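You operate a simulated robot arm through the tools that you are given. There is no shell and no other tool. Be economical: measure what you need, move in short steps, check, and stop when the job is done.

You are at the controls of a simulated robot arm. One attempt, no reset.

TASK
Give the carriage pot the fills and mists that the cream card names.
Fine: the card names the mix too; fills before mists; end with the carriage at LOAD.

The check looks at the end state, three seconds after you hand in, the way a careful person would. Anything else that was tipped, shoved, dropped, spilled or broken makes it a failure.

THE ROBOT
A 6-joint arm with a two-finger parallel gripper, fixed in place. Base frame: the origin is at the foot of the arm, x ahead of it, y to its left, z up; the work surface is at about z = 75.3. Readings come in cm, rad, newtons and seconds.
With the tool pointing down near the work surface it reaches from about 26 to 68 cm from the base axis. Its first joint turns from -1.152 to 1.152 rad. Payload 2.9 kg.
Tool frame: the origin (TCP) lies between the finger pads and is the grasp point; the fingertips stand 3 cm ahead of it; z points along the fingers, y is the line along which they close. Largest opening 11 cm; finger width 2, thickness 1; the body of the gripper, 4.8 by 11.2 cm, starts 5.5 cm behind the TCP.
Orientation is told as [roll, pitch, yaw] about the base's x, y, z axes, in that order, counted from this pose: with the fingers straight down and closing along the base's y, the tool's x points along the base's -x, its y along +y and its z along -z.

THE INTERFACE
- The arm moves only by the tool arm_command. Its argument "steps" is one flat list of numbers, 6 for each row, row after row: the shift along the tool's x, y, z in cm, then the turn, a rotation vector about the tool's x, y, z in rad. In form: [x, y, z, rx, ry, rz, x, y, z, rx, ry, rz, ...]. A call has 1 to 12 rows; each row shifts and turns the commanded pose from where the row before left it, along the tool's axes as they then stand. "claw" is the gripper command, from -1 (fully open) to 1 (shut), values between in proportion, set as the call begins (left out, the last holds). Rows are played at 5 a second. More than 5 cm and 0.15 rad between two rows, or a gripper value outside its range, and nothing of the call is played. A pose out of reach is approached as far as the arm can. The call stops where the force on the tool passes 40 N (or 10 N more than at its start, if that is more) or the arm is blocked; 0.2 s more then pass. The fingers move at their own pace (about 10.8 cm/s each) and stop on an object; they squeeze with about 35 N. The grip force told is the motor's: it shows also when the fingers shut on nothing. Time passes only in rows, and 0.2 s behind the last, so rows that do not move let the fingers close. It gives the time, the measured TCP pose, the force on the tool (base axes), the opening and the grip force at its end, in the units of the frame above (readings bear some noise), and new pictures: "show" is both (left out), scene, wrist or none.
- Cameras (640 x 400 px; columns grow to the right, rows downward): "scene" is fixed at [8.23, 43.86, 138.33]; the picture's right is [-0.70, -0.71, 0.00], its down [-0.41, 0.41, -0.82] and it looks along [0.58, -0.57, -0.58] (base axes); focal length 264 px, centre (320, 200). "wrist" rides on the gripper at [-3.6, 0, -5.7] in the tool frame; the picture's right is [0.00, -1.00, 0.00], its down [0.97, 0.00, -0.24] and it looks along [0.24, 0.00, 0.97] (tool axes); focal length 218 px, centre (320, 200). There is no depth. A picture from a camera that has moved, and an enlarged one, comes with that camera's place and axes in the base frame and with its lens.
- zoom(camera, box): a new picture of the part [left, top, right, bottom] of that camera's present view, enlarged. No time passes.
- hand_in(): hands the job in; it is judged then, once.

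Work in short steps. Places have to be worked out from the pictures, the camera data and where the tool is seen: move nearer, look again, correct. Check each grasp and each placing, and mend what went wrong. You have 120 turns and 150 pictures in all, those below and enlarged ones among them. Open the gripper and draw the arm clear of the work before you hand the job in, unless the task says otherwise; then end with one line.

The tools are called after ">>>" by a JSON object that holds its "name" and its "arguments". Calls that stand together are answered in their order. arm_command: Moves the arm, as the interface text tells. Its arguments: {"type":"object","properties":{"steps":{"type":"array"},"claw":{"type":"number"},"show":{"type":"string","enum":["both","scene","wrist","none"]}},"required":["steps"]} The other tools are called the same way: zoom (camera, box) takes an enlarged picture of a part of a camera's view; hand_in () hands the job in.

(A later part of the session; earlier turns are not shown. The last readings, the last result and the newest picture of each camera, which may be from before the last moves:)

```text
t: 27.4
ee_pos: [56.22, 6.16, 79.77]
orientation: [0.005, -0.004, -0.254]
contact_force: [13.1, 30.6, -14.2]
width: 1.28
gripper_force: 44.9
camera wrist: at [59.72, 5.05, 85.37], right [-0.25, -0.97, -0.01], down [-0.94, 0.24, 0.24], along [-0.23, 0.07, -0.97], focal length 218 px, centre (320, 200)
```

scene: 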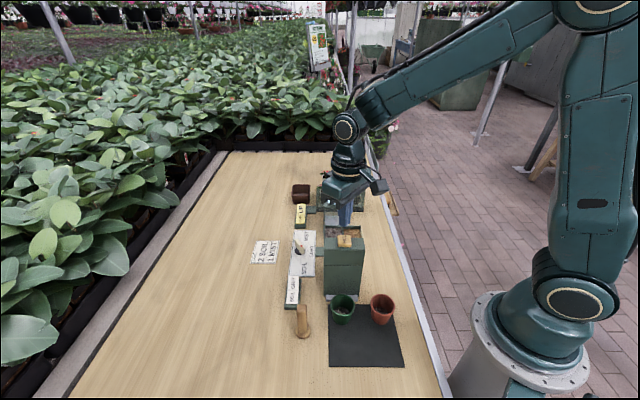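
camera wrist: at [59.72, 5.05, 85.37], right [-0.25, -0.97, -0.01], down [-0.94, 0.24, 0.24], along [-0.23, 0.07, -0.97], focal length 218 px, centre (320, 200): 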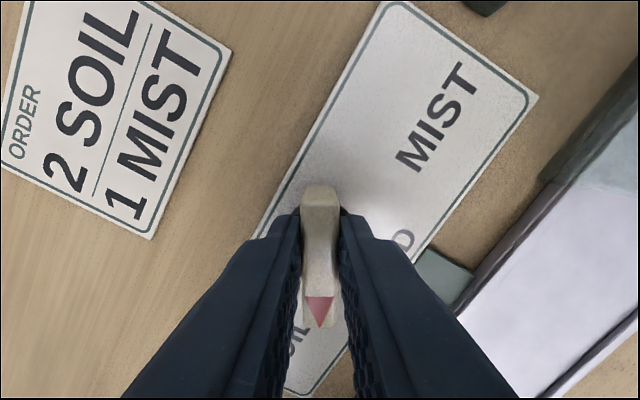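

The grip is good but the arm is pulled about 0.55 cm. Intersecting the two bar lines puts the knob axis at (55.84, 6.26). I'll reopen, centre there and regrip.

>>> {"name": "arm_command", "arguments": {"steps": [0, 0, 0, 0, 0, 0, 0, 0, 0, 0, 0, 0, 0.35, 0.5, 0, 0, 0, 0, 0, 0, 0, 0, 0, 0], "claw": -0.3, "show": "none"}}

>>> {"name": "arm_command", "arguments": {"steps": [0, 0, 0, 0, 0, 0, 0, 0, 0, 0, 0, 0, 0, 0, 0, 0, 0, 0], "claw": 1, "show": "none"}}

```text
t: 28.4
ee_pos: [55.82, 6.22, 79.83]
orientation: [0.0, 0.0, -0.264]
contact_force: [-0.4, 0.2, -0.3]
width: 7.14
gripper_force: 0.0
```

```text
t: 29.2
ee_pos: [55.74, 6.14, 79.77]
orientation: [-0.001, 0.0, -0.263]
contact_force: [-1.5, -2.6, 1.2]
width: 1.27
gripper_force: 45.3
```

Now there's nearly no side force. I'll turn back by 1.05 rad to LOAD (yaw 0.787).

>>> {"name": "arm_command", "arguments": {"steps": [0, 0, 0, 0, 0, -0.105, 0, 0, 0, 0, 0, -0.105, 0, 0, 0, 0, 0, -0.105, 0, 0, 0, 0, 0, -0.105, 0, 0, 0, 0, 0, -0.105, 0, 0, 0, 0, 0, -0.105, 0, 0, 0, 0, 0, -0.105, 0, 0, 0, 0, 0, -0.105, 0, 0, 0, 0, 0, -0.105, 0, 0, 0, 0, 0, -0.105]}}

```text
t: 31.0
ee_pos: [55.88, 6.36, 79.93]
orientation: [-0.002, 0.002, 0.559]
contact_force: [-5.2, -3.4, 6.2]
width: 1.26
gripper_force: 44.8
stopped in row 9: the force on the tool passed its limit (the readings are from after the stop); the commanded pose is now the measured one
camera wrist: at [58.93, 8.09, 85.35], right [0.53, -0.85, 0.0], down [-0.82, -0.51, 0.24], along [-0.2, -0.13, -0.97], focal length 218 px, centre (320, 200)
```

scene: 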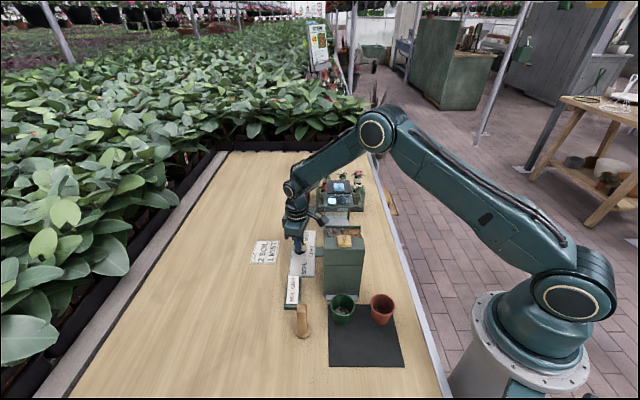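
wrist: 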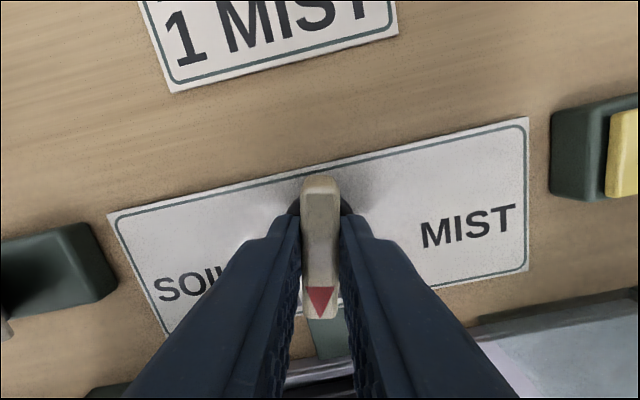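

A force spike stopped it 0.23 rad short, and the load is small now. I'll finish the turn gently.

>>> {"name": "arm_command", "arguments": {"steps": [0, 0, 0, 0, 0, -0.06, 0, 0, 0, 0, 0, -0.06, 0, 0, 0, 0, 0, -0.06, 0, 0, 0, 0, 0, -0.05], "show": "none"}}

```text
t: 32.0
ee_pos: [55.83, 6.26, 79.85]
orientation: [0.0, 0.004, 0.791]
contact_force: [-10.7, -5.3, 3.3]
width: 1.27
gripper_force: 45.2
```

At LOAD (yaw 0.791). I'll release and rise to look into the pot.

>>> {"name": "arm_command", "arguments": {"steps": [0, 0, 0, 0, 0, 0, 0, 0, 0, 0, 0, 0, 0, 0, -4, 0, 0, 0, 0, 0, -5, 0, 0, 0, 0, 0, -5, 0, 0, 0, 4, 0, -3, 0, 0, 0, 0, 0, 0, 0, 0, 0], "claw": -0.5}}

```text
t: 33.6
ee_pos: [53.02, 3.62, 96.92]
orientation: [-0.003, 0.002, 0.789]
contact_force: [-0.1, -0.2, -1.2]
width: 8.26
gripper_force: 0.0
camera wrist: at [55.56, 6.01, 102.37], right [0.71, -0.7, 0.0], down [-0.68, -0.69, 0.24], along [-0.17, -0.17, -0.97], focal length 218 px, centre (320, 200)
```

scene: 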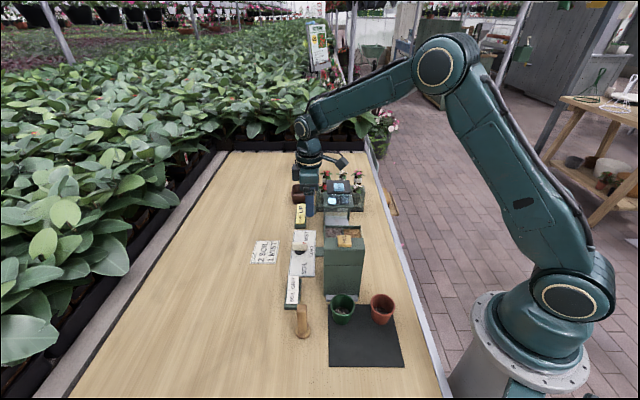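
wrist: 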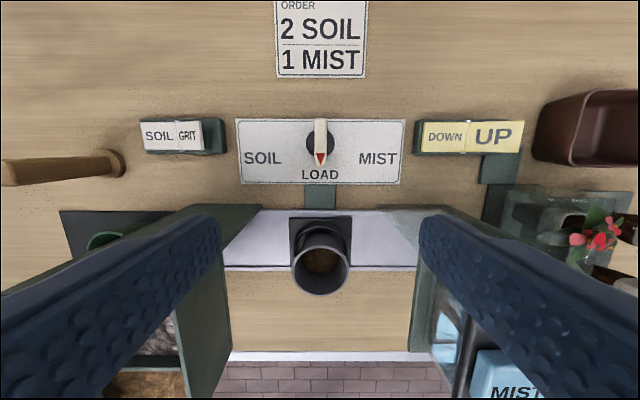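

>>> {"name": "zoom", "arguments": {"camera": "wrist", "box": [280, 200, 360, 310]}}

>>> {"name": "zoom", "arguments": {"camera": "wrist", "box": [410, 80, 640, 300]}}

```text
3.64 times, centred on (320, 255) of wrist
camera zoom: at [55.56, 6.01, 102.37], right [0.71, -0.7, 0.0], down [-0.68, -0.69, 0.24], along [-0.17, -0.17, -0.97], focal length 794 px, centre (320, 0)
```

zoom: 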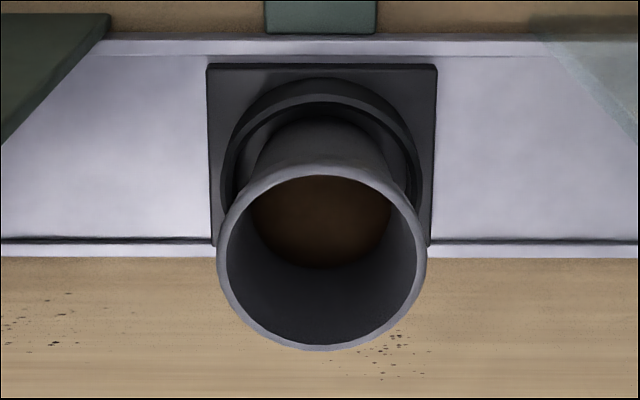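

```text
1.82 times, centred on (525, 190) of wrist
camera zoom: at [55.56, 6.01, 102.37], right [0.71, -0.7, 0.0], down [-0.68, -0.69, 0.24], along [-0.17, -0.17, -0.97], focal length 397 px, centre (-53, 218)
```

zoom: 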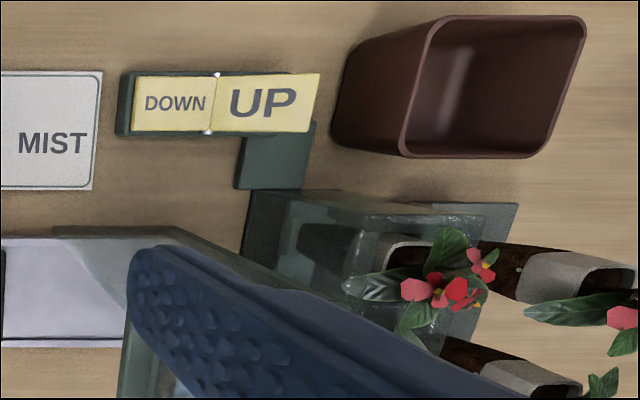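

The pot now holds a flat brown fill where there were dark crumbs before. So the first press counted as one SOIL fill (brown bin is soil, pebbly bin is grit). Next I'll return the knob to SOIL for the second fill.

>>> {"name": "arm_command", "arguments": {"steps": [-3.86, -0.13, 0, 0, 0, 0, 0, 0, 4.5, 0, 0, 0, 0, 0, 4.5, 0, 0, 0, 0, 0, 4.5, 0, 0, 0, 0, 0, 3.5, 0, 0, 0, 0, 0, 0, 0, 0, 0], "claw": -0.1, "show": "wrist"}}

```text
t: 35.0
ee_pos: [55.52, 5.81, 79.85]
orientation: [-0.002, 0.002, 0.788]
contact_force: [-0.3, -0.5, 0.7]
width: 6.04
gripper_force: 0.1
camera wrist: at [58.17, 8.35, 85.37], right [0.71, -0.7, 0.0], down [-0.68, -0.69, 0.24], along [-0.17, -0.17, -0.97], focal length 218 px, centre (320, 200)
```

wrist: 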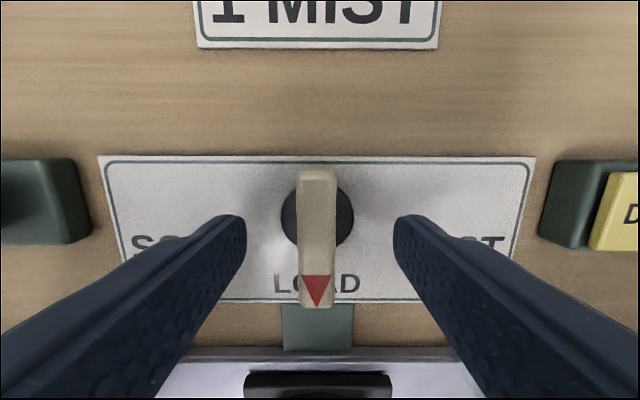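

I'm about 0.5 cm short along the bar. I'll correct onto the axis and grip.

>>> {"name": "arm_command", "arguments": {"steps": [-0.54, 0.1, 0, 0, 0, 0, 0, 0, 0, 0, 0, 0], "show": "none"}}

>>> {"name": "arm_command", "arguments": {"steps": [0, 0, 0, 0, 0, 0, 0, 0, 0, 0, 0, 0, 0, 0, 0, 0, 0, 0], "claw": 1, "show": "none"}}

>>> {"name": "arm_command", "arguments": {"steps": [0, 0, 0, 0, 0, 0.09, 0, 0, 0, 0, 0, 0.09, 0, 0, 0, 0, 0, 0.09, 0, 0, 0, 0, 0, 0.09, 0, 0, 0, 0, 0, 0.09, 0, 0, 0, 0, 0, 0.09, 0, 0, 0, 0, 0, 0.09, 0, 0, 0, 0, 0, 0.09, 0, 0, 0, 0, 0, 0.09, 0, 0, 0, 0, 0, 0.09, 0, 0, 0, 0, 0, 0.09, 0, 0, 0, 0, 0, 0.08], "show": "wrist"}}

```text
t: 35.6
ee_pos: [55.94, 6.44, 79.75]
orientation: [-0.001, 0.002, 0.789]
contact_force: [0.4, -0.1, 0.0]
width: 6.05
gripper_force: 0.0
```

```text
t: 36.4
ee_pos: [56.08, 6.44, 79.83]
orientation: [-0.002, 0.002, 0.79]
contact_force: [-1.9, 2.7, 1.0]
width: 1.29
gripper_force: 45.5
```

```text
t: 38.8
ee_pos: [56.04, 6.1, 79.81]
orientation: [-0.009, 0.003, -0.165]
contact_force: [-5.7, -3.8, 4.5]
width: 1.28
gripper_force: 45.4
stopped in row 11: the force on the tool passed its limit (the readings are from after the stop); the commanded pose is now the measured one
camera wrist: at [59.7, 5.54, 85.33], right [-0.17, -0.99, 0.01], down [-0.96, 0.16, 0.24], along [-0.24, 0.03, -0.97], focal length 218 px, centre (320, 200)
```

wrist: 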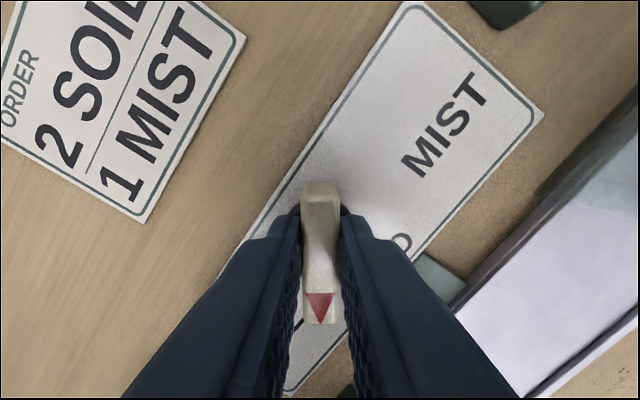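

It stopped 0.1 rad short of SOIL on a force spike. I'll finish the turn gently.

>>> {"name": "arm_command", "arguments": {"steps": [0, 0, 0, 0, 0, 0.04, 0, 0, 0, 0, 0, 0.04, 0, 0, 0, 0, 0, 0.04, 0, 0, 0, 0, 0, 0.02], "show": "none"}}

>>> {"name": "arm_command", "arguments": {"steps": [0, 0, 0, 0, 0, 0, 0, 0, 0, 0, 0, 0, 0, 0, -4, 0, 0, 0, 0, 0, -5, 0, 0, -0.1, 0, 0, -5, 0, 0, -0.1, 0, 0, -4, 0, 0, -0.1], "claw": -0.2, "show": "wrist"}}

```text
t: 39.8
ee_pos: [56.03, 6.26, 79.82]
orientation: [-0.009, 0.001, -0.306]
contact_force: [-13.5, -14.7, 25.3]
width: 1.34
gripper_force: 45.0
```

```text
t: 41.2
ee_pos: [56.17, 6.28, 97.78]
orientation: [-0.009, 0.004, -0.006]
contact_force: [0.2, 0.2, 0.8]
width: 6.58
gripper_force: 0.1
camera wrist: at [59.76, 6.26, 103.3], right [0.0, -1.0, 0.01], down [-0.97, 0.01, 0.24], along [-0.24, -0.01, -0.97], focal length 218 px, centre (320, 200)
```

wrist: 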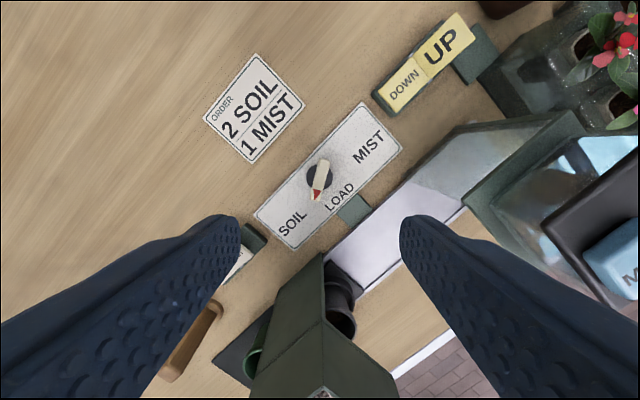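

Knob and pot are back at SOIL. I'll go above FILL with the fingers closed.

>>> {"name": "arm_command", "arguments": {"steps": [0, 0, -4.5, 0, 0, 0, 4.85, 0.36, 0, 0, 0, 0, 4.85, 0.36, 0, 0, 0, 0, 4.85, 0.36, 0, 0, 0, 0, 4.85, 0.36, 0, 0, 0, 0, 0, 0, 3.5, 0, 0, 0], "claw": 1, "show": "wrist"}}

```text
t: 42.6
ee_pos: [36.66, 8.08, 99.36]
orientation: [-0.01, 0.004, -0.008]
contact_force: [-0.6, -0.3, 0.9]
width: 0.01
gripper_force: 34.9
camera wrist: at [40.37, 7.98, 104.87], right [-0.01, -1.0, 0.01], down [-0.97, 0.01, 0.24], along [-0.24, -0.01, -0.97], focal length 218 px, centre (320, 200)
```

wrist: 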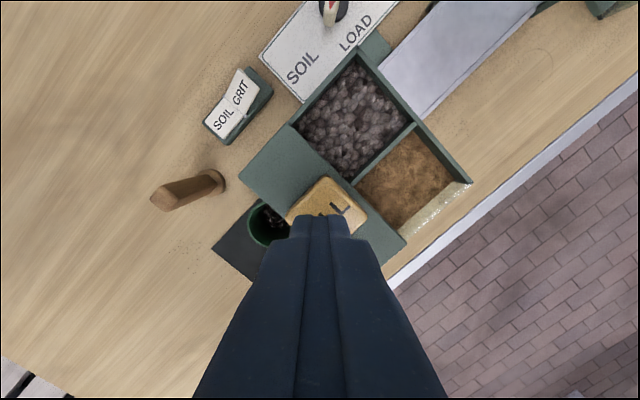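

Over FILL, 0.35 cm to the left. I'll correct, descend and press to the same depth as last time (TCP about 96.75), then release.

>>> {"name": "arm_command", "arguments": {"steps": [0, -0.35, 1, 0, 0, 0, 0, 0, 1, 0, 0, 0, 0, 0, 0.2, 0, 0, 0, 0, 0, 0.2, 0, 0, 0, 0, 0, 0.2, 0, 0, 0, 0, 0, 0.12, 0, 0, 0], "show": "none"}}

```text
t: 44.0
ee_pos: [36.88, 7.76, 96.65]
orientation: [-0.004, -0.006, -0.004]
contact_force: [-28.0, -4.2, 133.0]
width: 0.0
gripper_force: 35.5
stopped in row 6: the force on the tool passed its limit (the readings are from after the stop); the commanded pose is now the measured one
```

The button bottomed out hard. I'll back off at once and rise.

>>> {"name": "arm_command", "arguments": {"steps": [0, 0, -1.5, 0, 0, 0, 0, 0, -3.5, 0, 0, 0]}}

>>> {"name": "zoom", "arguments": {"camera": "scene", "box": [270, 160, 390, 320]}}

```text
t: 44.6
ee_pos: [36.54, 7.62, 101.41]
orientation: [-0.006, 0.001, -0.004]
contact_force: [-0.3, -0.1, -0.2]
width: 0.0
gripper_force: 35.1
camera wrist: at [40.22, 7.52, 106.99], right [0.0, -1.0, 0.01], down [-0.97, 0.0, 0.24], along [-0.24, 0.0, -0.97], focal length 218 px, centre (320, 200)
```

scene: 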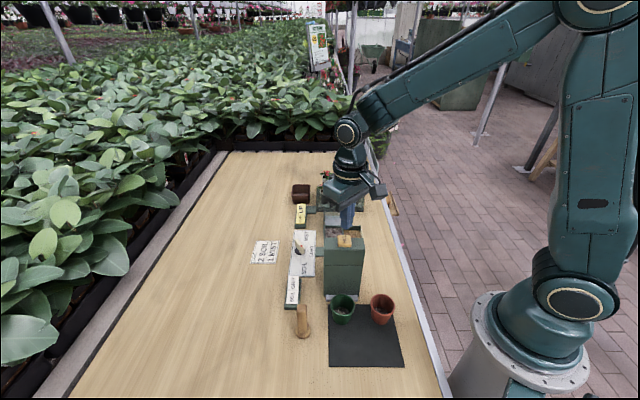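
wrist: 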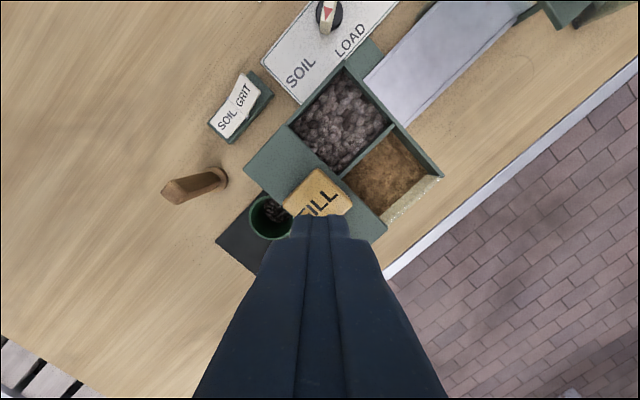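

```text
2.50 times, centred on (330, 240) of scene
camera zoom: at [8.23, 43.86, 138.33], right [-0.7, -0.71, 0.0], down [-0.41, 0.41, -0.82], along [0.58, -0.57, -0.58], focal length 659 px, centre (295, 100)
```

zoom: 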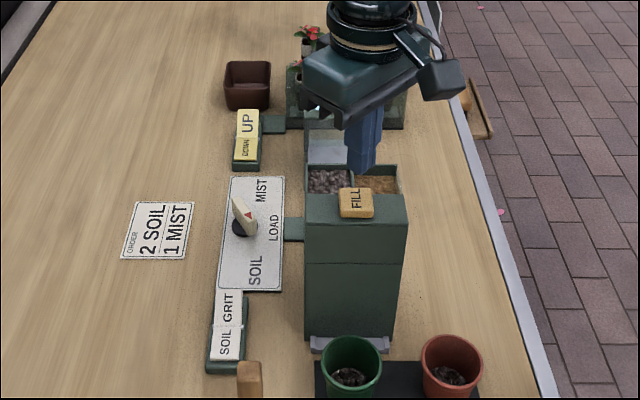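

FILL sprang back and nothing else moved. I'll return over the knob with the fingers half open, at yaw -0.263.

>>> {"name": "arm_command", "arguments": {"steps": [-4.84, -0.35, 0, 0, 0, 0, -4.84, -0.35, 0, 0, 0, 0, -4.84, -0.35, 0, 0, 0, 0, -4.84, -0.35, 0, 0, 0, 0, 0, 0, 4, 0, 0, 0.13, 0, 0, 4.5, 0, 0, 0.13, 0, 0, 4.5, 0, 0, 0, 0, 0, 4.5, 0, 0, 0, 0, 0, 4.1, 0, 0, 0, 0, 0, 0, 0, 0, 0], "claw": -0.1, "show": "wrist"}}

```text
t: 46.8
ee_pos: [56.15, 6.37, 79.88]
orientation: [-0.005, -0.002, -0.263]
contact_force: [-0.3, 0.6, 0.2]
width: 6.06
gripper_force: 0.0
camera wrist: at [59.72, 5.42, 85.23], right [-0.26, -0.97, 0.01], down [-0.94, 0.25, 0.24], along [-0.23, 0.06, -0.97], focal length 218 px, centre (320, 200)
```

wrist: 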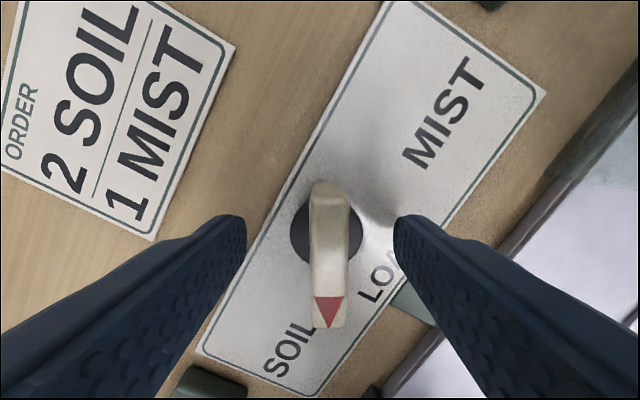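

I'll correct 0.25 cm each way, grip and turn to LOAD to check the level before misting.

>>> {"name": "arm_command", "arguments": {"steps": [0.25, -0.25, 0, 0, 0, 0, 0, 0, 0, 0, 0, 0], "show": "none"}}

>>> {"name": "arm_command", "arguments": {"steps": [0, 0, 0, 0, 0, 0, 0, 0, 0, 0, 0, 0, 0, 0, 0, 0, 0, 0], "claw": 1, "show": "none"}}

>>> {"name": "arm_command", "arguments": {"steps": [0, 0, 0, 0, 0, -0.08, 0, 0, 0, 0, 0, -0.08, 0, 0, 0, 0, 0, -0.08, 0, 0, 0, 0, 0, -0.08, 0, 0, 0, 0, 0, -0.08, 0, 0, 0, 0, 0, -0.08, 0, 0, 0, 0, 0, -0.08, 0, 0, 0, 0, 0, -0.08, 0, 0, 0, 0, 0, -0.08, 0, 0, 0, 0, 0, -0.08], "show": "none"}}

```text
t: 47.4
ee_pos: [55.76, 6.07, 79.66]
orientation: [-0.003, -0.001, -0.263]
contact_force: [0.3, 0.4, -0.4]
width: 6.04
gripper_force: 0.0
```

```text
t: 48.2
ee_pos: [55.93, 6.3, 79.77]
orientation: [-0.003, -0.002, -0.263]
contact_force: [1.5, 6.5, -1.9]
width: 1.3
gripper_force: 45.3
```

```text
t: 50.4
ee_pos: [55.84, 6.38, 79.79]
orientation: [-0.001, 0.003, 0.542]
contact_force: [12.5, 27.1, -16.1]
width: 1.26
gripper_force: 45.0
```

There's 27 N to the side, so I'll nudge 0.2 cm with it and finish the last 0.245 rad to LOAD.

>>> {"name": "arm_command", "arguments": {"steps": [-0.19, 0.12, 0, 0, 0, 0, 0, 0, 0, 0, 0, -0.061, 0, 0, 0, 0, 0, -0.061, 0, 0, 0, 0, 0, -0.061, 0, 0, 0, 0, 0, -0.061], "show": "none"}}

>>> {"name": "arm_command", "arguments": {"steps": [0, 0, 0, 0, 0, 0, 0, 0, 0, 0, 0, 0, 0, 0, -4, 0, 0, 0, 0, 0, -5, 0, 0, 0, 0, 0, -5, 0, 0, 0, 4, 0, -3, 0, 0, 0, 0, 0, 0, 0, 0, 0], "claw": -0.5, "show": "wrist"}}

>>> {"name": "zoom", "arguments": {"camera": "wrist", "box": [280, 200, 360, 310]}}

```text
t: 51.6
ee_pos: [55.7, 6.34, 79.71]
orientation: [0.002, 0.005, 0.785]
contact_force: [-11.8, 18.1, -2.6]
width: 1.27
gripper_force: 45.0
```

```text
t: 53.2
ee_pos: [53.02, 3.16, 96.85]
orientation: [-0.004, 0.003, 0.78]
contact_force: [-1.4, 0.0, 0.2]
width: 8.24
gripper_force: 0.1
camera wrist: at [55.78, 5.76, 102.32], right [0.7, -0.71, 0.0], down [-0.69, -0.68, 0.24], along [-0.17, -0.17, -0.97], focal length 218 px, centre (320, 200)
```

wrist: 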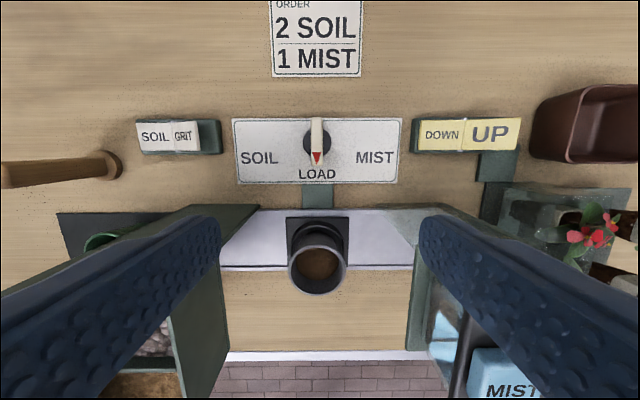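

```text
3.64 times, centred on (320, 255) of wrist
camera zoom: at [55.78, 5.76, 102.32], right [0.7, -0.71, 0.0], down [-0.69, -0.68, 0.24], along [-0.17, -0.17, -0.97], focal length 794 px, centre (320, 0)
```

zoom: 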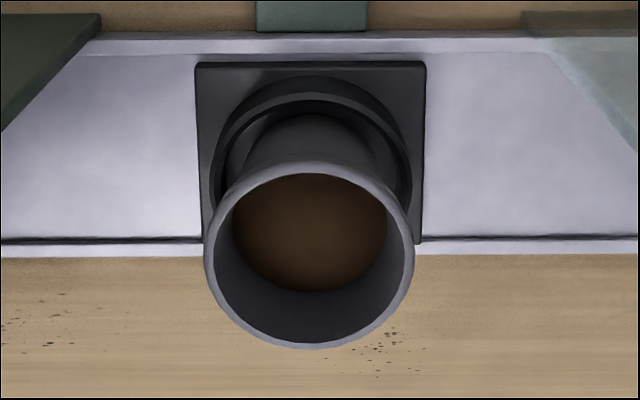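

The brown level is clearly higher, so two SOIL fills are in. Next I'll grip the knob again and turn it toward MIST.

>>> {"name": "arm_command", "arguments": {"steps": [-4.25, 0.2, 0, 0, 0, 0, 0, 0, 4.5, 0, 0, 0, 0, 0, 4.5, 0, 0, 0, 0, 0, 4.5, 0, 0, 0, 0, 0, 3.5, 0, 0, 0, 0, 0, 0, 0, 0, 0], "claw": -0.1, "show": "wrist"}}

```text
t: 54.6
ee_pos: [55.93, 6.26, 79.78]
orientation: [-0.004, 0.004, 0.78]
contact_force: [-0.1, 1.6, -0.2]
width: 6.03
gripper_force: 0.0
camera wrist: at [58.54, 8.66, 85.22], right [0.7, -0.71, 0.0], down [-0.69, -0.68, 0.24], along [-0.17, -0.17, -0.97], focal length 218 px, centre (320, 200)
```

wrist: 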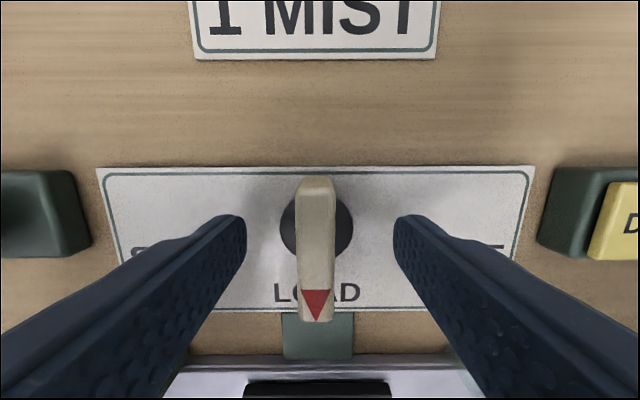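

Well centred. I'll grip and turn counter-clockwise from above (− about tool z) toward MIST.

>>> {"name": "arm_command", "arguments": {"steps": [0, 0.05, 0, 0, 0, 0, 0, 0, 0, 0, 0, 0, 0, 0, 0, 0, 0, 0], "claw": 1, "show": "none"}}

>>> {"name": "arm_command", "arguments": {"steps": [0, 0, 0, 0, 0, -0.08, 0, 0, 0, 0, 0, -0.08, 0, 0, 0, 0, 0, -0.08, 0, 0, 0, 0, 0, -0.08, 0, 0, 0, 0, 0, -0.08, 0, 0, 0, 0, 0, -0.08]}}

```text
t: 55.4
ee_pos: [55.92, 6.38, 79.79]
orientation: [-0.001, 0.005, 0.781]
contact_force: [-11.1, 6.3, 6.3]
width: 1.27
gripper_force: 45.2
```

```text
t: 56.8
ee_pos: [55.75, 6.43, 79.87]
orientation: [0.001, 0.009, 1.26]
contact_force: [-19.0, -2.2, -5.1]
width: 1.28
gripper_force: 45.5
camera wrist: at [57.01, 9.79, 85.27], right [0.95, -0.31, 0.0], down [-0.3, -0.92, 0.25], along [-0.08, -0.24, -0.97], focal length 218 px, centre (320, 200)
```

scene: 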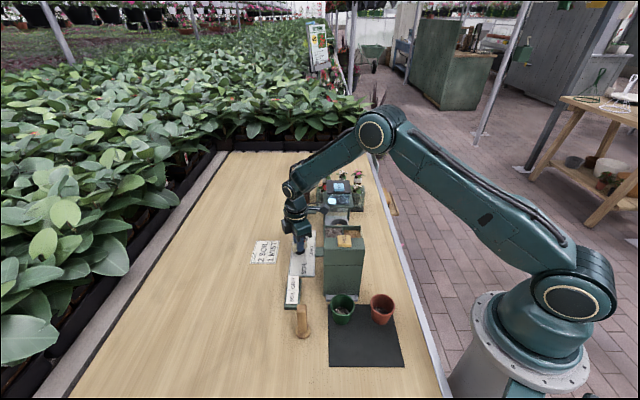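
wrist: 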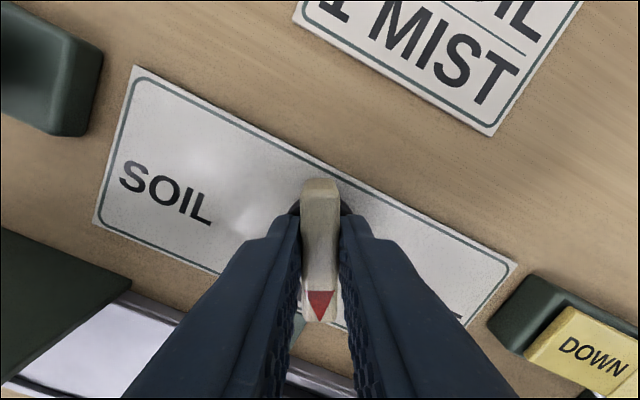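

It's turning smoothly. Before going further I'll check that the pot clears the mist hood.

>>> {"name": "zoom", "arguments": {"camera": "scene", "box": [300, 160, 380, 240]}}

```text
5.00 times, centred on (340, 200) of scene
camera zoom: at [8.2, 43.86, 138.34], right [-0.7, -0.71, 0.0], down [-0.41, 0.41, -0.82], along [0.58, -0.57, -0.58], focal length 1318 px, centre (220, 200)
```

zoom: 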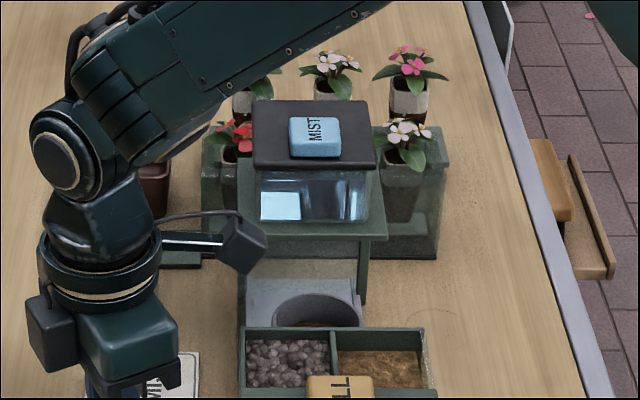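

The hood is open at the front, so the pot passes under. I'll relieve the side force and finish the turn to the MIST stop.

>>> {"name": "arm_command", "arguments": {"steps": [0.05, 0.14, 0, 0, 0, 0, 0, 0, 0, 0, 0, -0.08, 0, 0, 0, 0, 0, -0.08, 0, 0, 0, 0, 0, -0.08, 0, 0, 0, 0, 0, -0.08, 0, 0, 0, 0, 0, -0.08, 0, 0, 0, 0, 0, -0.08, 0, 0, 0, 0, 0, -0.08, 0, 0, 0, 0, 0, -0.05]}}

```text
t: 58.8
ee_pos: [55.59, 6.54, 79.89]
orientation: [0.008, 0.006, 1.866]
contact_force: [-12.2, -14.6, -13.4]
width: 1.31
gripper_force: 44.8
camera wrist: at [54.74, 9.83, 85.29], right [0.96, 0.29, -0.01], down [0.28, -0.93, 0.25], along [0.07, -0.24, -0.97], focal length 218 px, centre (320, 200)
```

scene: 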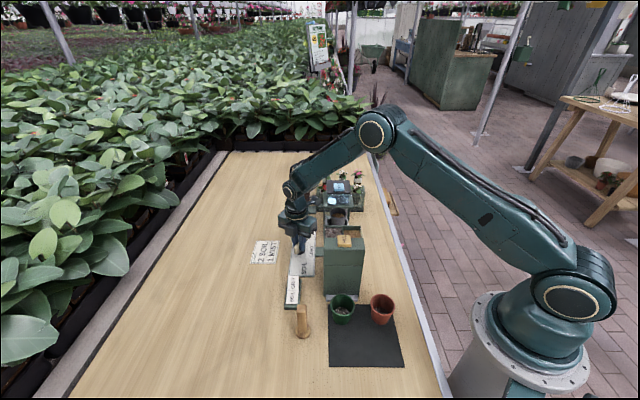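
wrist: 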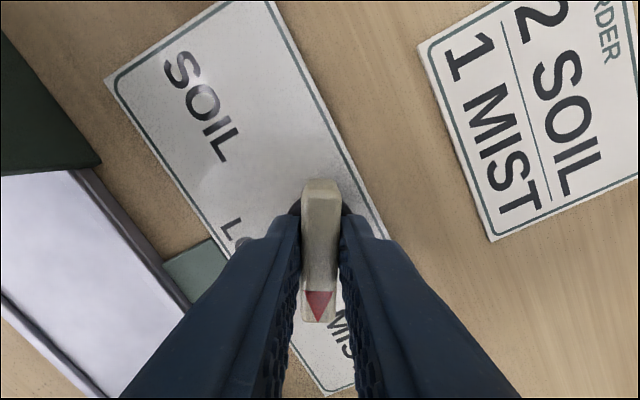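

Knob is at its MIST stop (yaw 1.87, bar slightly twisting). I'll release, rise and unwind the yaw.

>>> {"name": "arm_command", "arguments": {"steps": [0, 0, 0, 0, 0, 0, 0, 0, 0, 0, 0, 0, 0, 0, -4, 0, 0, 0, 0, 0, -5, 0, 0, 0.13, 0, 0, -5, 0, 0, 0.13, 0, 0, -5, 0, 0, 0.13, 0, 0, -4, 0, 0, 0.13, 0, 0, 0, 0, 0, 0.14, 0, 0, 0, 0, 0, 0.14, 0, 0, 0, 0, 0, 0.14, 0, 0, 0, 0, 0, 0.14], "claw": -0.2}}

>>> {"name": "zoom", "arguments": {"camera": "scene", "box": [280, 160, 380, 260]}}

```text
t: 61.2
ee_pos: [55.89, 6.51, 102.78]
orientation: [-0.005, 0.004, 0.786]
contact_force: [0.0, 0.5, 0.8]
width: 6.61
gripper_force: 0.0
camera wrist: at [58.49, 9.01, 108.29], right [0.71, -0.71, 0.0], down [-0.69, -0.69, 0.24], along [-0.17, -0.18, -0.97], focal length 218 px, centre (320, 200)
```

scene: 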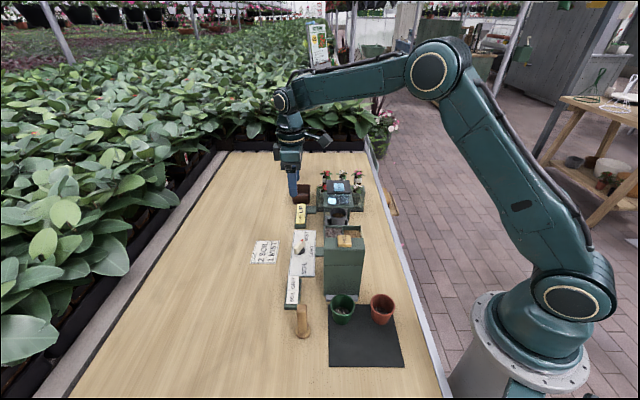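
wrist: 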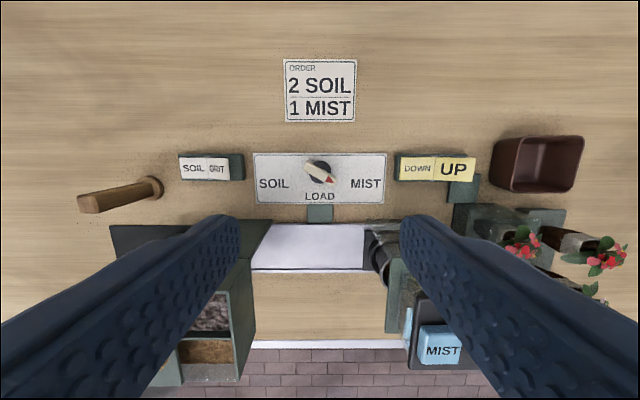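

```text
4.00 times, centred on (330, 210) of scene
camera zoom: at [8.23, 43.86, 138.33], right [-0.7, -0.71, 0.0], down [-0.41, 0.41, -0.82], along [0.58, -0.57, -0.58], focal length 1054 px, centre (280, 160)
```

zoom: 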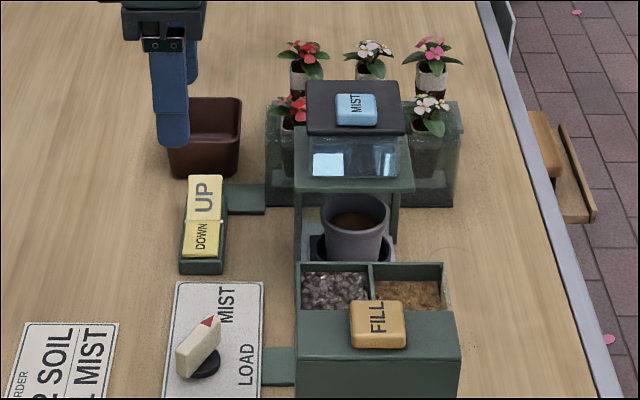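

The pot is under the hood at MIST. I'll close the fingers and go above the MIST button (about 54.1,-10.1), staying high.

>>> {"name": "arm_command", "arguments": {"steps": [3.25, -2.62, 0, 0, 0, 0, 3.25, -2.62, 0, 0, 0, 0, 3.25, -2.62, 0, 0, 0, 0, 3.25, -2.62, 0, 0, 0, 0, 0, 0, 0, 0, 0, 0], "claw": 1}}

```text
t: 62.4
ee_pos: [54.01, -10.0, 102.85]
orientation: [-0.004, 0.002, 0.79]
contact_force: [1.0, 0.5, -0.2]
width: 0.01
gripper_force: 35.1
camera wrist: at [56.61, -7.45, 108.37], right [0.71, -0.7, 0.0], down [-0.68, -0.69, 0.24], along [-0.17, -0.18, -0.97], focal length 218 px, centre (320, 200)
```

scene: 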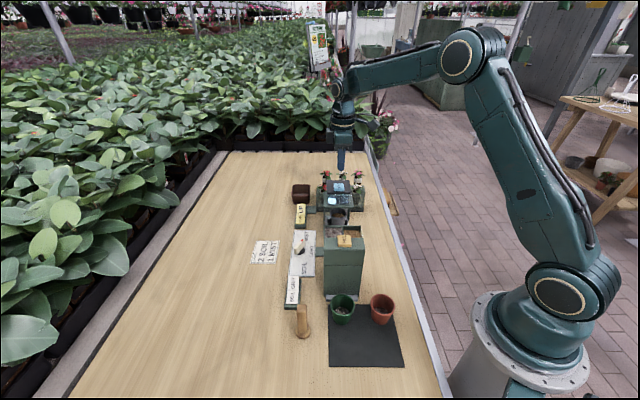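
wrist: 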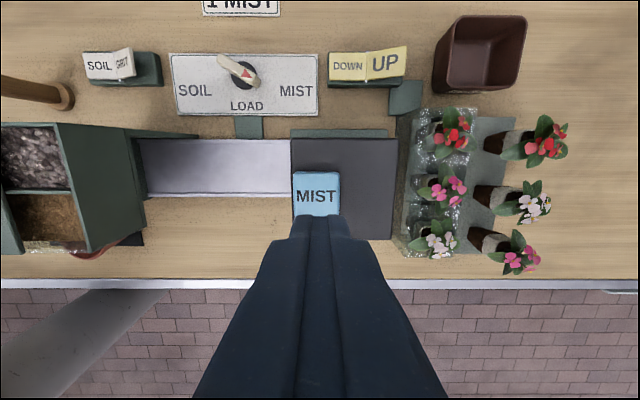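

MIST is under the tip, 0.3 cm to the left. I'll correct and descend to just above it.

>>> {"name": "arm_command", "arguments": {"steps": [0, 0.3, 2.5, 0, 0, 0, 0, 0, 2.5, 0, 0, 0, 0, 0, 0.5, 0, 0, 0]}}

>>> {"name": "zoom", "arguments": {"camera": "scene", "box": [300, 150, 380, 250]}}

```text
t: 63.2
ee_pos: [53.68, -9.71, 97.35]
orientation: [-0.005, 0.003, 0.789]
contact_force: [0.0, 0.3, 1.0]
width: 0.02
gripper_force: 35.4
camera wrist: at [56.4, -7.23, 102.89], right [0.71, -0.7, 0.0], down [-0.68, -0.69, 0.24], along [-0.17, -0.18, -0.97], focal length 218 px, centre (320, 200)
```

scene: 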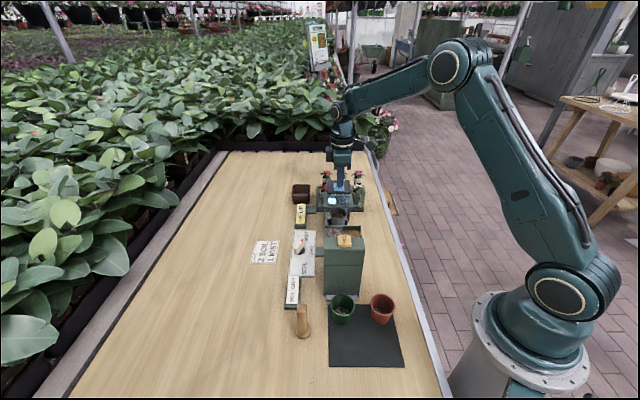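
wrist: 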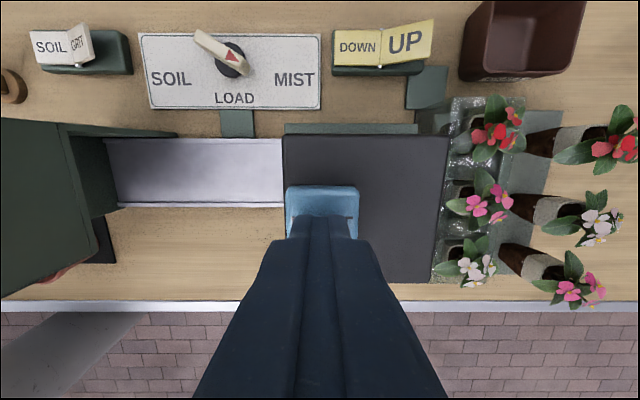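

```text
4.00 times, centred on (340, 200) of scene
camera zoom: at [8.23, 43.86, 138.33], right [-0.7, -0.71, 0.0], down [-0.41, 0.41, -0.82], along [0.58, -0.57, -0.58], focal length 1054 px, centre (240, 200)
```

zoom: 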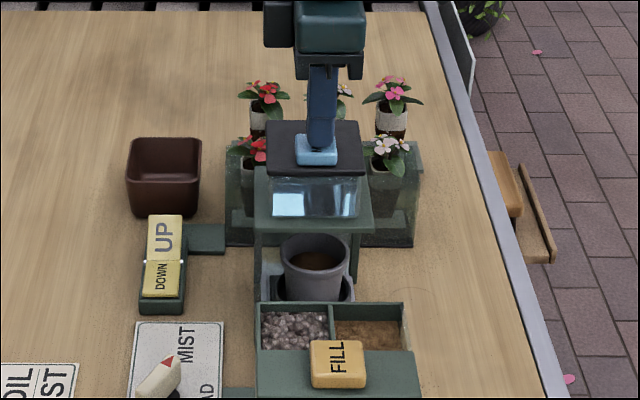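

Tip is at about 94.3, close over the button. I'll ease down in 0.2 cm rows.

>>> {"name": "arm_command", "arguments": {"steps": [0, 0, 0.2, 0, 0, 0, 0, 0, 0.2, 0, 0, 0, 0, 0, 0.2, 0, 0, 0], "show": "none"}}

```text
t: 64.0
ee_pos: [53.92, -9.73, 96.8]
orientation: [-0.006, 0.003, 0.79]
contact_force: [0.0, -0.6, 2.2]
width: 0.0
gripper_force: 34.8
```

Perhaps first touch at 96.8. One row of 0.2 more.

>>> {"name": "arm_command", "arguments": {"steps": [0, 0, 0.15, 0, 0, 0], "show": "none"}}

```text
t: 64.4
ee_pos: [53.93, -9.81, 96.75]
orientation: [-0.003, 0.003, 0.789]
contact_force: [-0.1, 0.6, 2.3]
width: 0.01
gripper_force: 34.9
```

The force is a light spring (2.3 N), like FILL before it bottomed. I'll continue gently until it firms up.

>>> {"name": "arm_command", "arguments": {"steps": [0, 0, 0.1, 0, 0, 0, 0, 0, 0.1, 0, 0, 0], "show": "none"}}

```text
t: 65.0
ee_pos: [53.8, -9.81, 96.42]
orientation: [-0.004, 0.004, 0.791]
contact_force: [3.5, 1.6, 5.0]
width: 0.02
gripper_force: 35.0
```

>>> {"name": "zoom", "arguments": {"camera": "scene", "box": [315, 165, 365, 235]}}

```text
5.71 times, centred on (340, 200) of scene
camera zoom: at [8.23, 43.87, 138.33], right [-0.7, -0.71, 0.0], down [-0.41, 0.41, -0.82], along [0.58, -0.57, -0.58], focal length 1506 px, centre (206, 200)
```

zoom: 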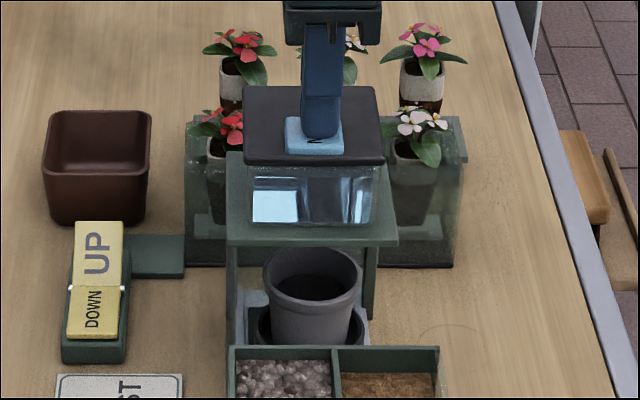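

The soil in the pot has turned dark and wet, so the mist fired. I'll release the button and rise.

>>> {"name": "arm_command", "arguments": {"steps": [0, 0, -1.5, 0, 0, 0, 0, 0, -3.5, 0, 0, 0, 0, 0, -1.5, 0, 0, 0]}}

>>> {"name": "zoom", "arguments": {"camera": "scene", "box": [315, 165, 365, 235]}}

```text
t: 65.8
ee_pos: [53.95, -9.87, 102.86]
orientation: [-0.003, 0.003, 0.79]
contact_force: [0.2, 0.3, -0.1]
width: 0.0
gripper_force: 34.7
camera wrist: at [56.48, -7.31, 108.44], right [0.71, -0.7, 0.0], down [-0.68, -0.69, 0.24], along [-0.17, -0.18, -0.97], focal length 218 px, centre (320, 200)
```

scene: 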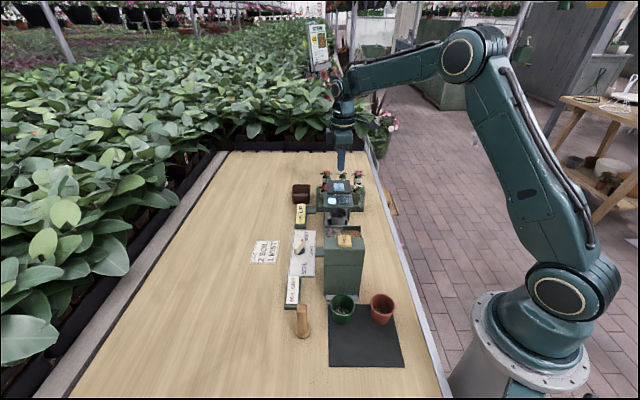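
wrist: 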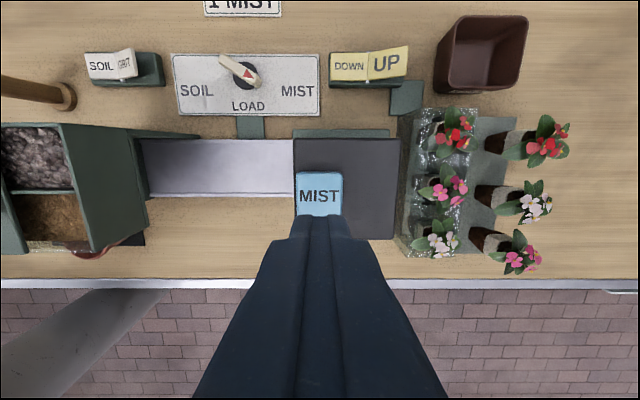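

```text
5.71 times, centred on (340, 200) of scene
camera zoom: at [8.23, 43.86, 138.33], right [-0.7, -0.71, 0.0], down [-0.41, 0.41, -0.82], along [0.58, -0.57, -0.58], focal length 1506 px, centre (206, 200)
```

zoom: 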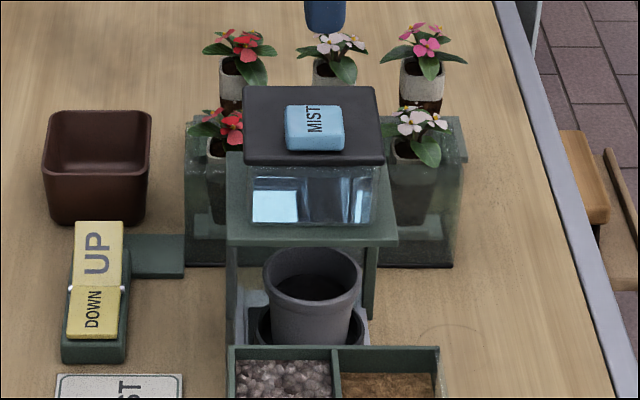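

Misted once. I'll return above the knob and yaw to match its MIST angle (1.834).

>>> {"name": "arm_command", "arguments": {"steps": [-3.19, 2.52, 0, 0, 0, 0, -3.19, 2.52, 0, 0, 0, 0, -3.19, 2.52, 0, 0, 0, 0, -3.19, 2.52, 0, 0, 0, 0, 0, 0, 1, 0, 0, -0.13, 0, 0, 1, 0, 0, -0.13, 0, 0, 2, 0, 0, -0.13, 0, 0, 2, 0, 0, -0.13, 0, 0, 2, 0, 0, -0.13, 0, 0, 2, 0, 0, -0.13, 0, 0, 2, 0, 0, -0.13, 0, 0, 2, 0, 0, -0.135], "claw": -0.1, "show": "wrist"}}

```text
t: 68.4
ee_pos: [55.62, 6.19, 88.95]
orientation: [0.004, 0.006, 1.836]
contact_force: [-0.3, 0.6, 0.3]
width: 6.07
gripper_force: 0.1
camera wrist: at [54.83, 9.58, 94.38], right [0.96, 0.26, 0.0], down [0.26, -0.94, 0.25], along [0.06, -0.24, -0.97], focal length 218 px, centre (320, 200)
```

wrist: 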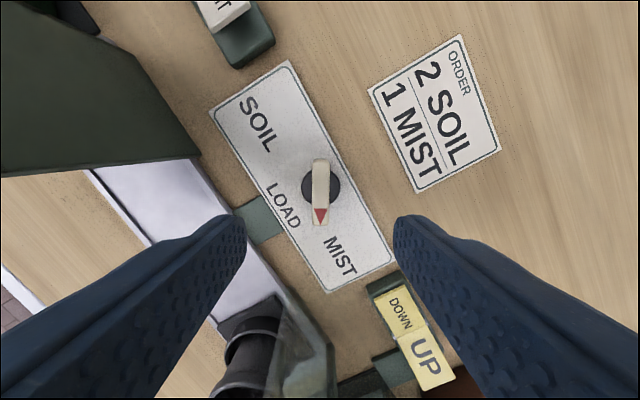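

Aligned with the bar. I'll descend and grip.

>>> {"name": "arm_command", "arguments": {"steps": [-0.2, -0.1, 3, 0, 0, 0, 0, 0, 3, 0, 0, 0, 0, 0, 3.1, 0, 0, 0, 0, 0, 0, 0, 0, 0], "show": "wrist"}}

```text
t: 69.4
ee_pos: [55.69, 6.19, 79.94]
orientation: [-0.001, 0.005, 1.834]
contact_force: [-0.9, 0.4, 0.7]
width: 6.06
gripper_force: 0.2
camera wrist: at [54.85, 9.64, 85.4], right [0.97, 0.26, 0.0], down [0.25, -0.94, 0.25], along [0.06, -0.24, -0.97], focal length 218 px, centre (320, 200)
```

wrist: 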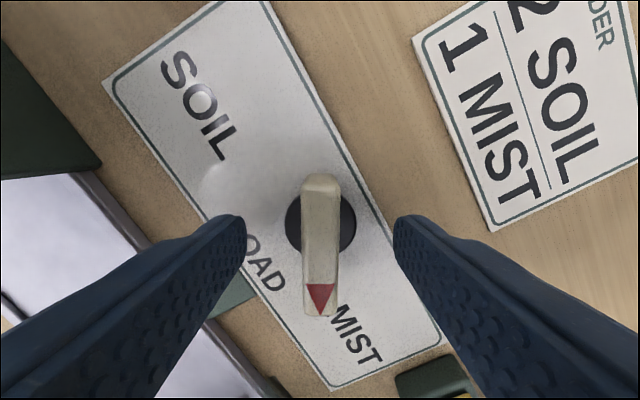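

Good. I'll shift 0.3 cm toward the axis, close, and turn back to LOAD (+1.047 about tool z) in small rows.

>>> {"name": "arm_command", "arguments": {"steps": [-0.3, 0, 0, 0, 0, 0, 0, 0, 0, 0, 0, 0], "show": "none"}}

>>> {"name": "arm_command", "arguments": {"steps": [0, 0, 0, 0, 0, 0, 0, 0, 0, 0, 0, 0, 0, 0, 0, 0, 0, 0], "claw": 1, "show": "none"}}

>>> {"name": "arm_command", "arguments": {"steps": [0, 0, 0, 0, 0, 0.08, 0, 0, 0, 0, 0, 0.08, 0, 0, 0, 0, 0, 0.08, 0, 0, 0, 0, 0, 0.08, 0, 0, 0, 0, 0, 0.08, 0, 0, 0, 0, 0, 0.08, 0, 0, 0, 0, 0, 0.08], "show": "none"}}

```text
t: 70.0
ee_pos: [55.55, 6.57, 79.84]
orientation: [0.002, 0.005, 1.836]
contact_force: [0.2, -0.4, -0.2]
width: 6.04
gripper_force: 0.0
```

```text
t: 70.8
ee_pos: [55.61, 6.5, 79.75]
orientation: [0.003, 0.004, 1.834]
contact_force: [2.7, 1.8, -1.6]
width: 1.28
gripper_force: 44.9
```

```text
t: 72.4
ee_pos: [55.9, 6.5, 79.73]
orientation: [-0.007, 0.005, 1.27]
contact_force: [17.9, -12.3, 0.6]
width: 1.28
gripper_force: 44.8
```

Moderate side force. I'll nudge with it and turn the remaining 0.483 rad.

>>> {"name": "arm_command", "arguments": {"steps": [0.05, -0.17, 0, 0, 0, 0, 0, 0, 0, 0, 0, 0.08, 0, 0, 0, 0, 0, 0.08, 0, 0, 0, 0, 0, 0.08, 0, 0, 0, 0, 0, 0.08, 0, 0, 0, 0, 0, 0.08, 0, 0, 0, 0, 0, 0.083], "show": "wrist"}}

```text
t: 74.0
ee_pos: [55.95, 6.56, 79.85]
orientation: [-0.009, 0.002, 0.789]
contact_force: [18.5, -13.6, 10.2]
width: 1.28
gripper_force: 45.5
camera wrist: at [58.58, 8.99, 85.32], right [0.71, -0.7, 0.01], down [-0.68, -0.69, 0.24], along [-0.17, -0.18, -0.97], focal length 218 px, centre (320, 200)
```

wrist: 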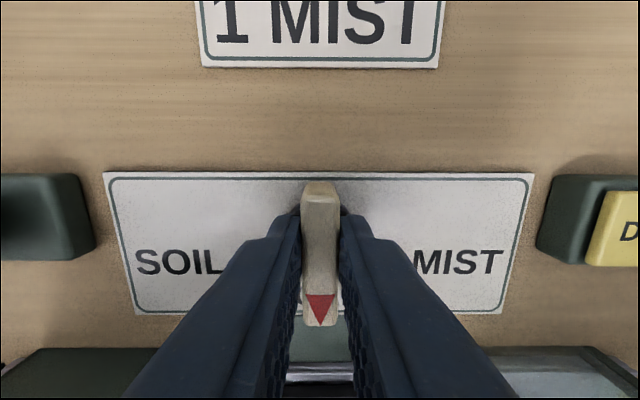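

Pointer is straight at LOAD. I'll relieve the side load, release and rise to verify.

>>> {"name": "arm_command", "arguments": {"steps": [0, -0.2, 0, 0, 0, 0, 0, 0, 0, 0, 0, 0], "show": "none"}}

>>> {"name": "arm_command", "arguments": {"steps": [0, 0, 0, 0, 0, 0, 0, 0, 0, 0, 0, 0, 0, 0, -4, 0, 0, 0, 0, 0, -5, 0, 0, 0, 0, 0, -5, 0, 0, 0, 4, 0, -3, 0, 0, 0, 0, 0, 0, 0, 0, 0], "claw": -0.5}}

>>> {"name": "zoom", "arguments": {"camera": "wrist", "box": [220, 100, 420, 310]}}

>>> {"name": "zoom", "arguments": {"camera": "scene", "box": [260, 160, 410, 370]}}

```text
t: 74.6
ee_pos: [56.03, 6.6, 79.76]
orientation: [-0.001, 0.005, 0.794]
contact_force: [-0.1, -6.0, 17.0]
width: 1.27
gripper_force: 45.3
```

```text
t: 76.2
ee_pos: [52.88, 3.82, 96.99]
orientation: [-0.003, 0.002, 0.793]
contact_force: [-0.1, -0.2, 0.6]
width: 8.24
gripper_force: 0.0
camera wrist: at [55.62, 6.28, 102.4], right [0.71, -0.7, 0.0], down [-0.68, -0.69, 0.24], along [-0.17, -0.18, -0.97], focal length 218 px, centre (320, 200)
```

scene: 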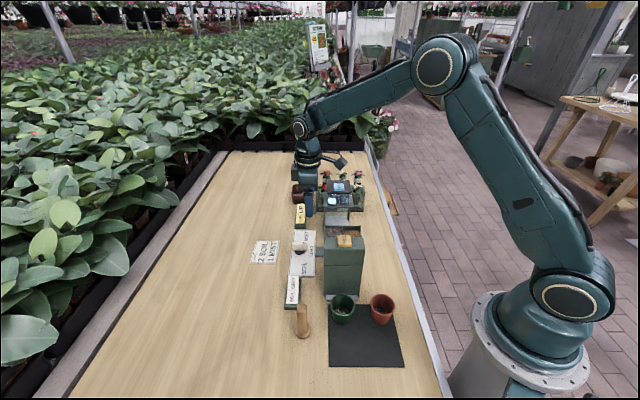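
wrist: 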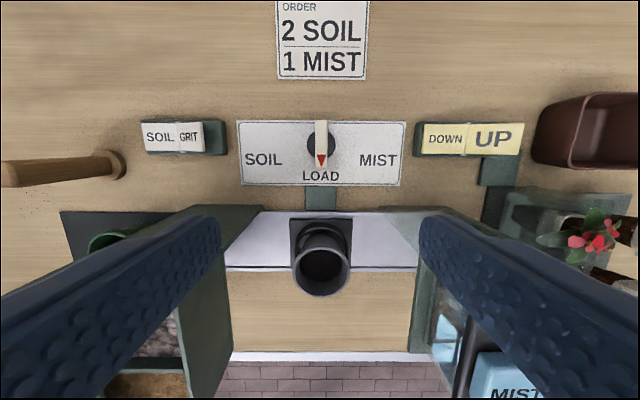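

```text
1.90 times, centred on (320, 205) of wrist
camera zoom: at [55.62, 6.28, 102.4], right [0.71, -0.7, 0.0], down [-0.68, -0.69, 0.24], along [-0.17, -0.18, -0.97], focal length 416 px, centre (320, 190)
```

zoom: 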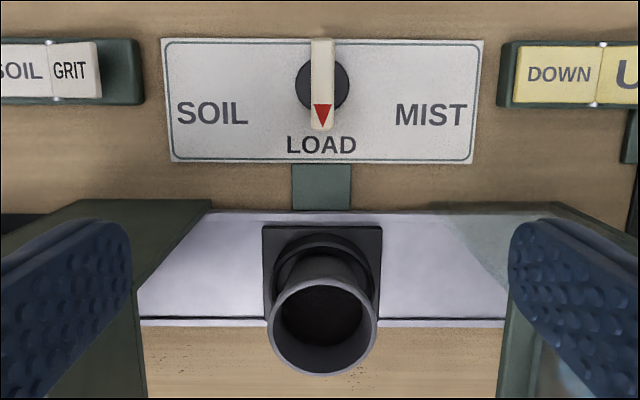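

```text
1.90 times, centred on (335, 265) of scene
camera zoom: at [8.23, 43.86, 138.33], right [-0.7, -0.71, 0.0], down [-0.41, 0.41, -0.82], along [0.58, -0.57, -0.58], focal length 502 px, centre (291, 76)
```

zoom: 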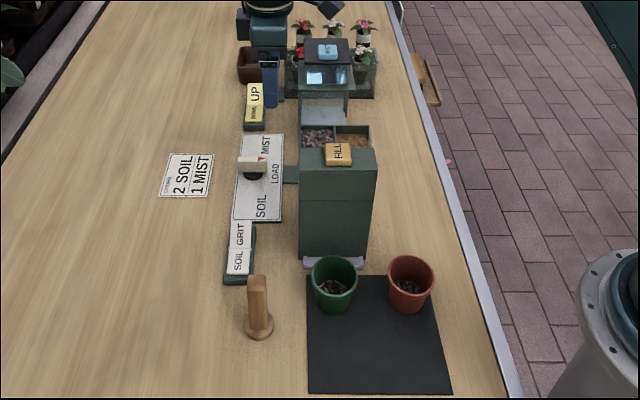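

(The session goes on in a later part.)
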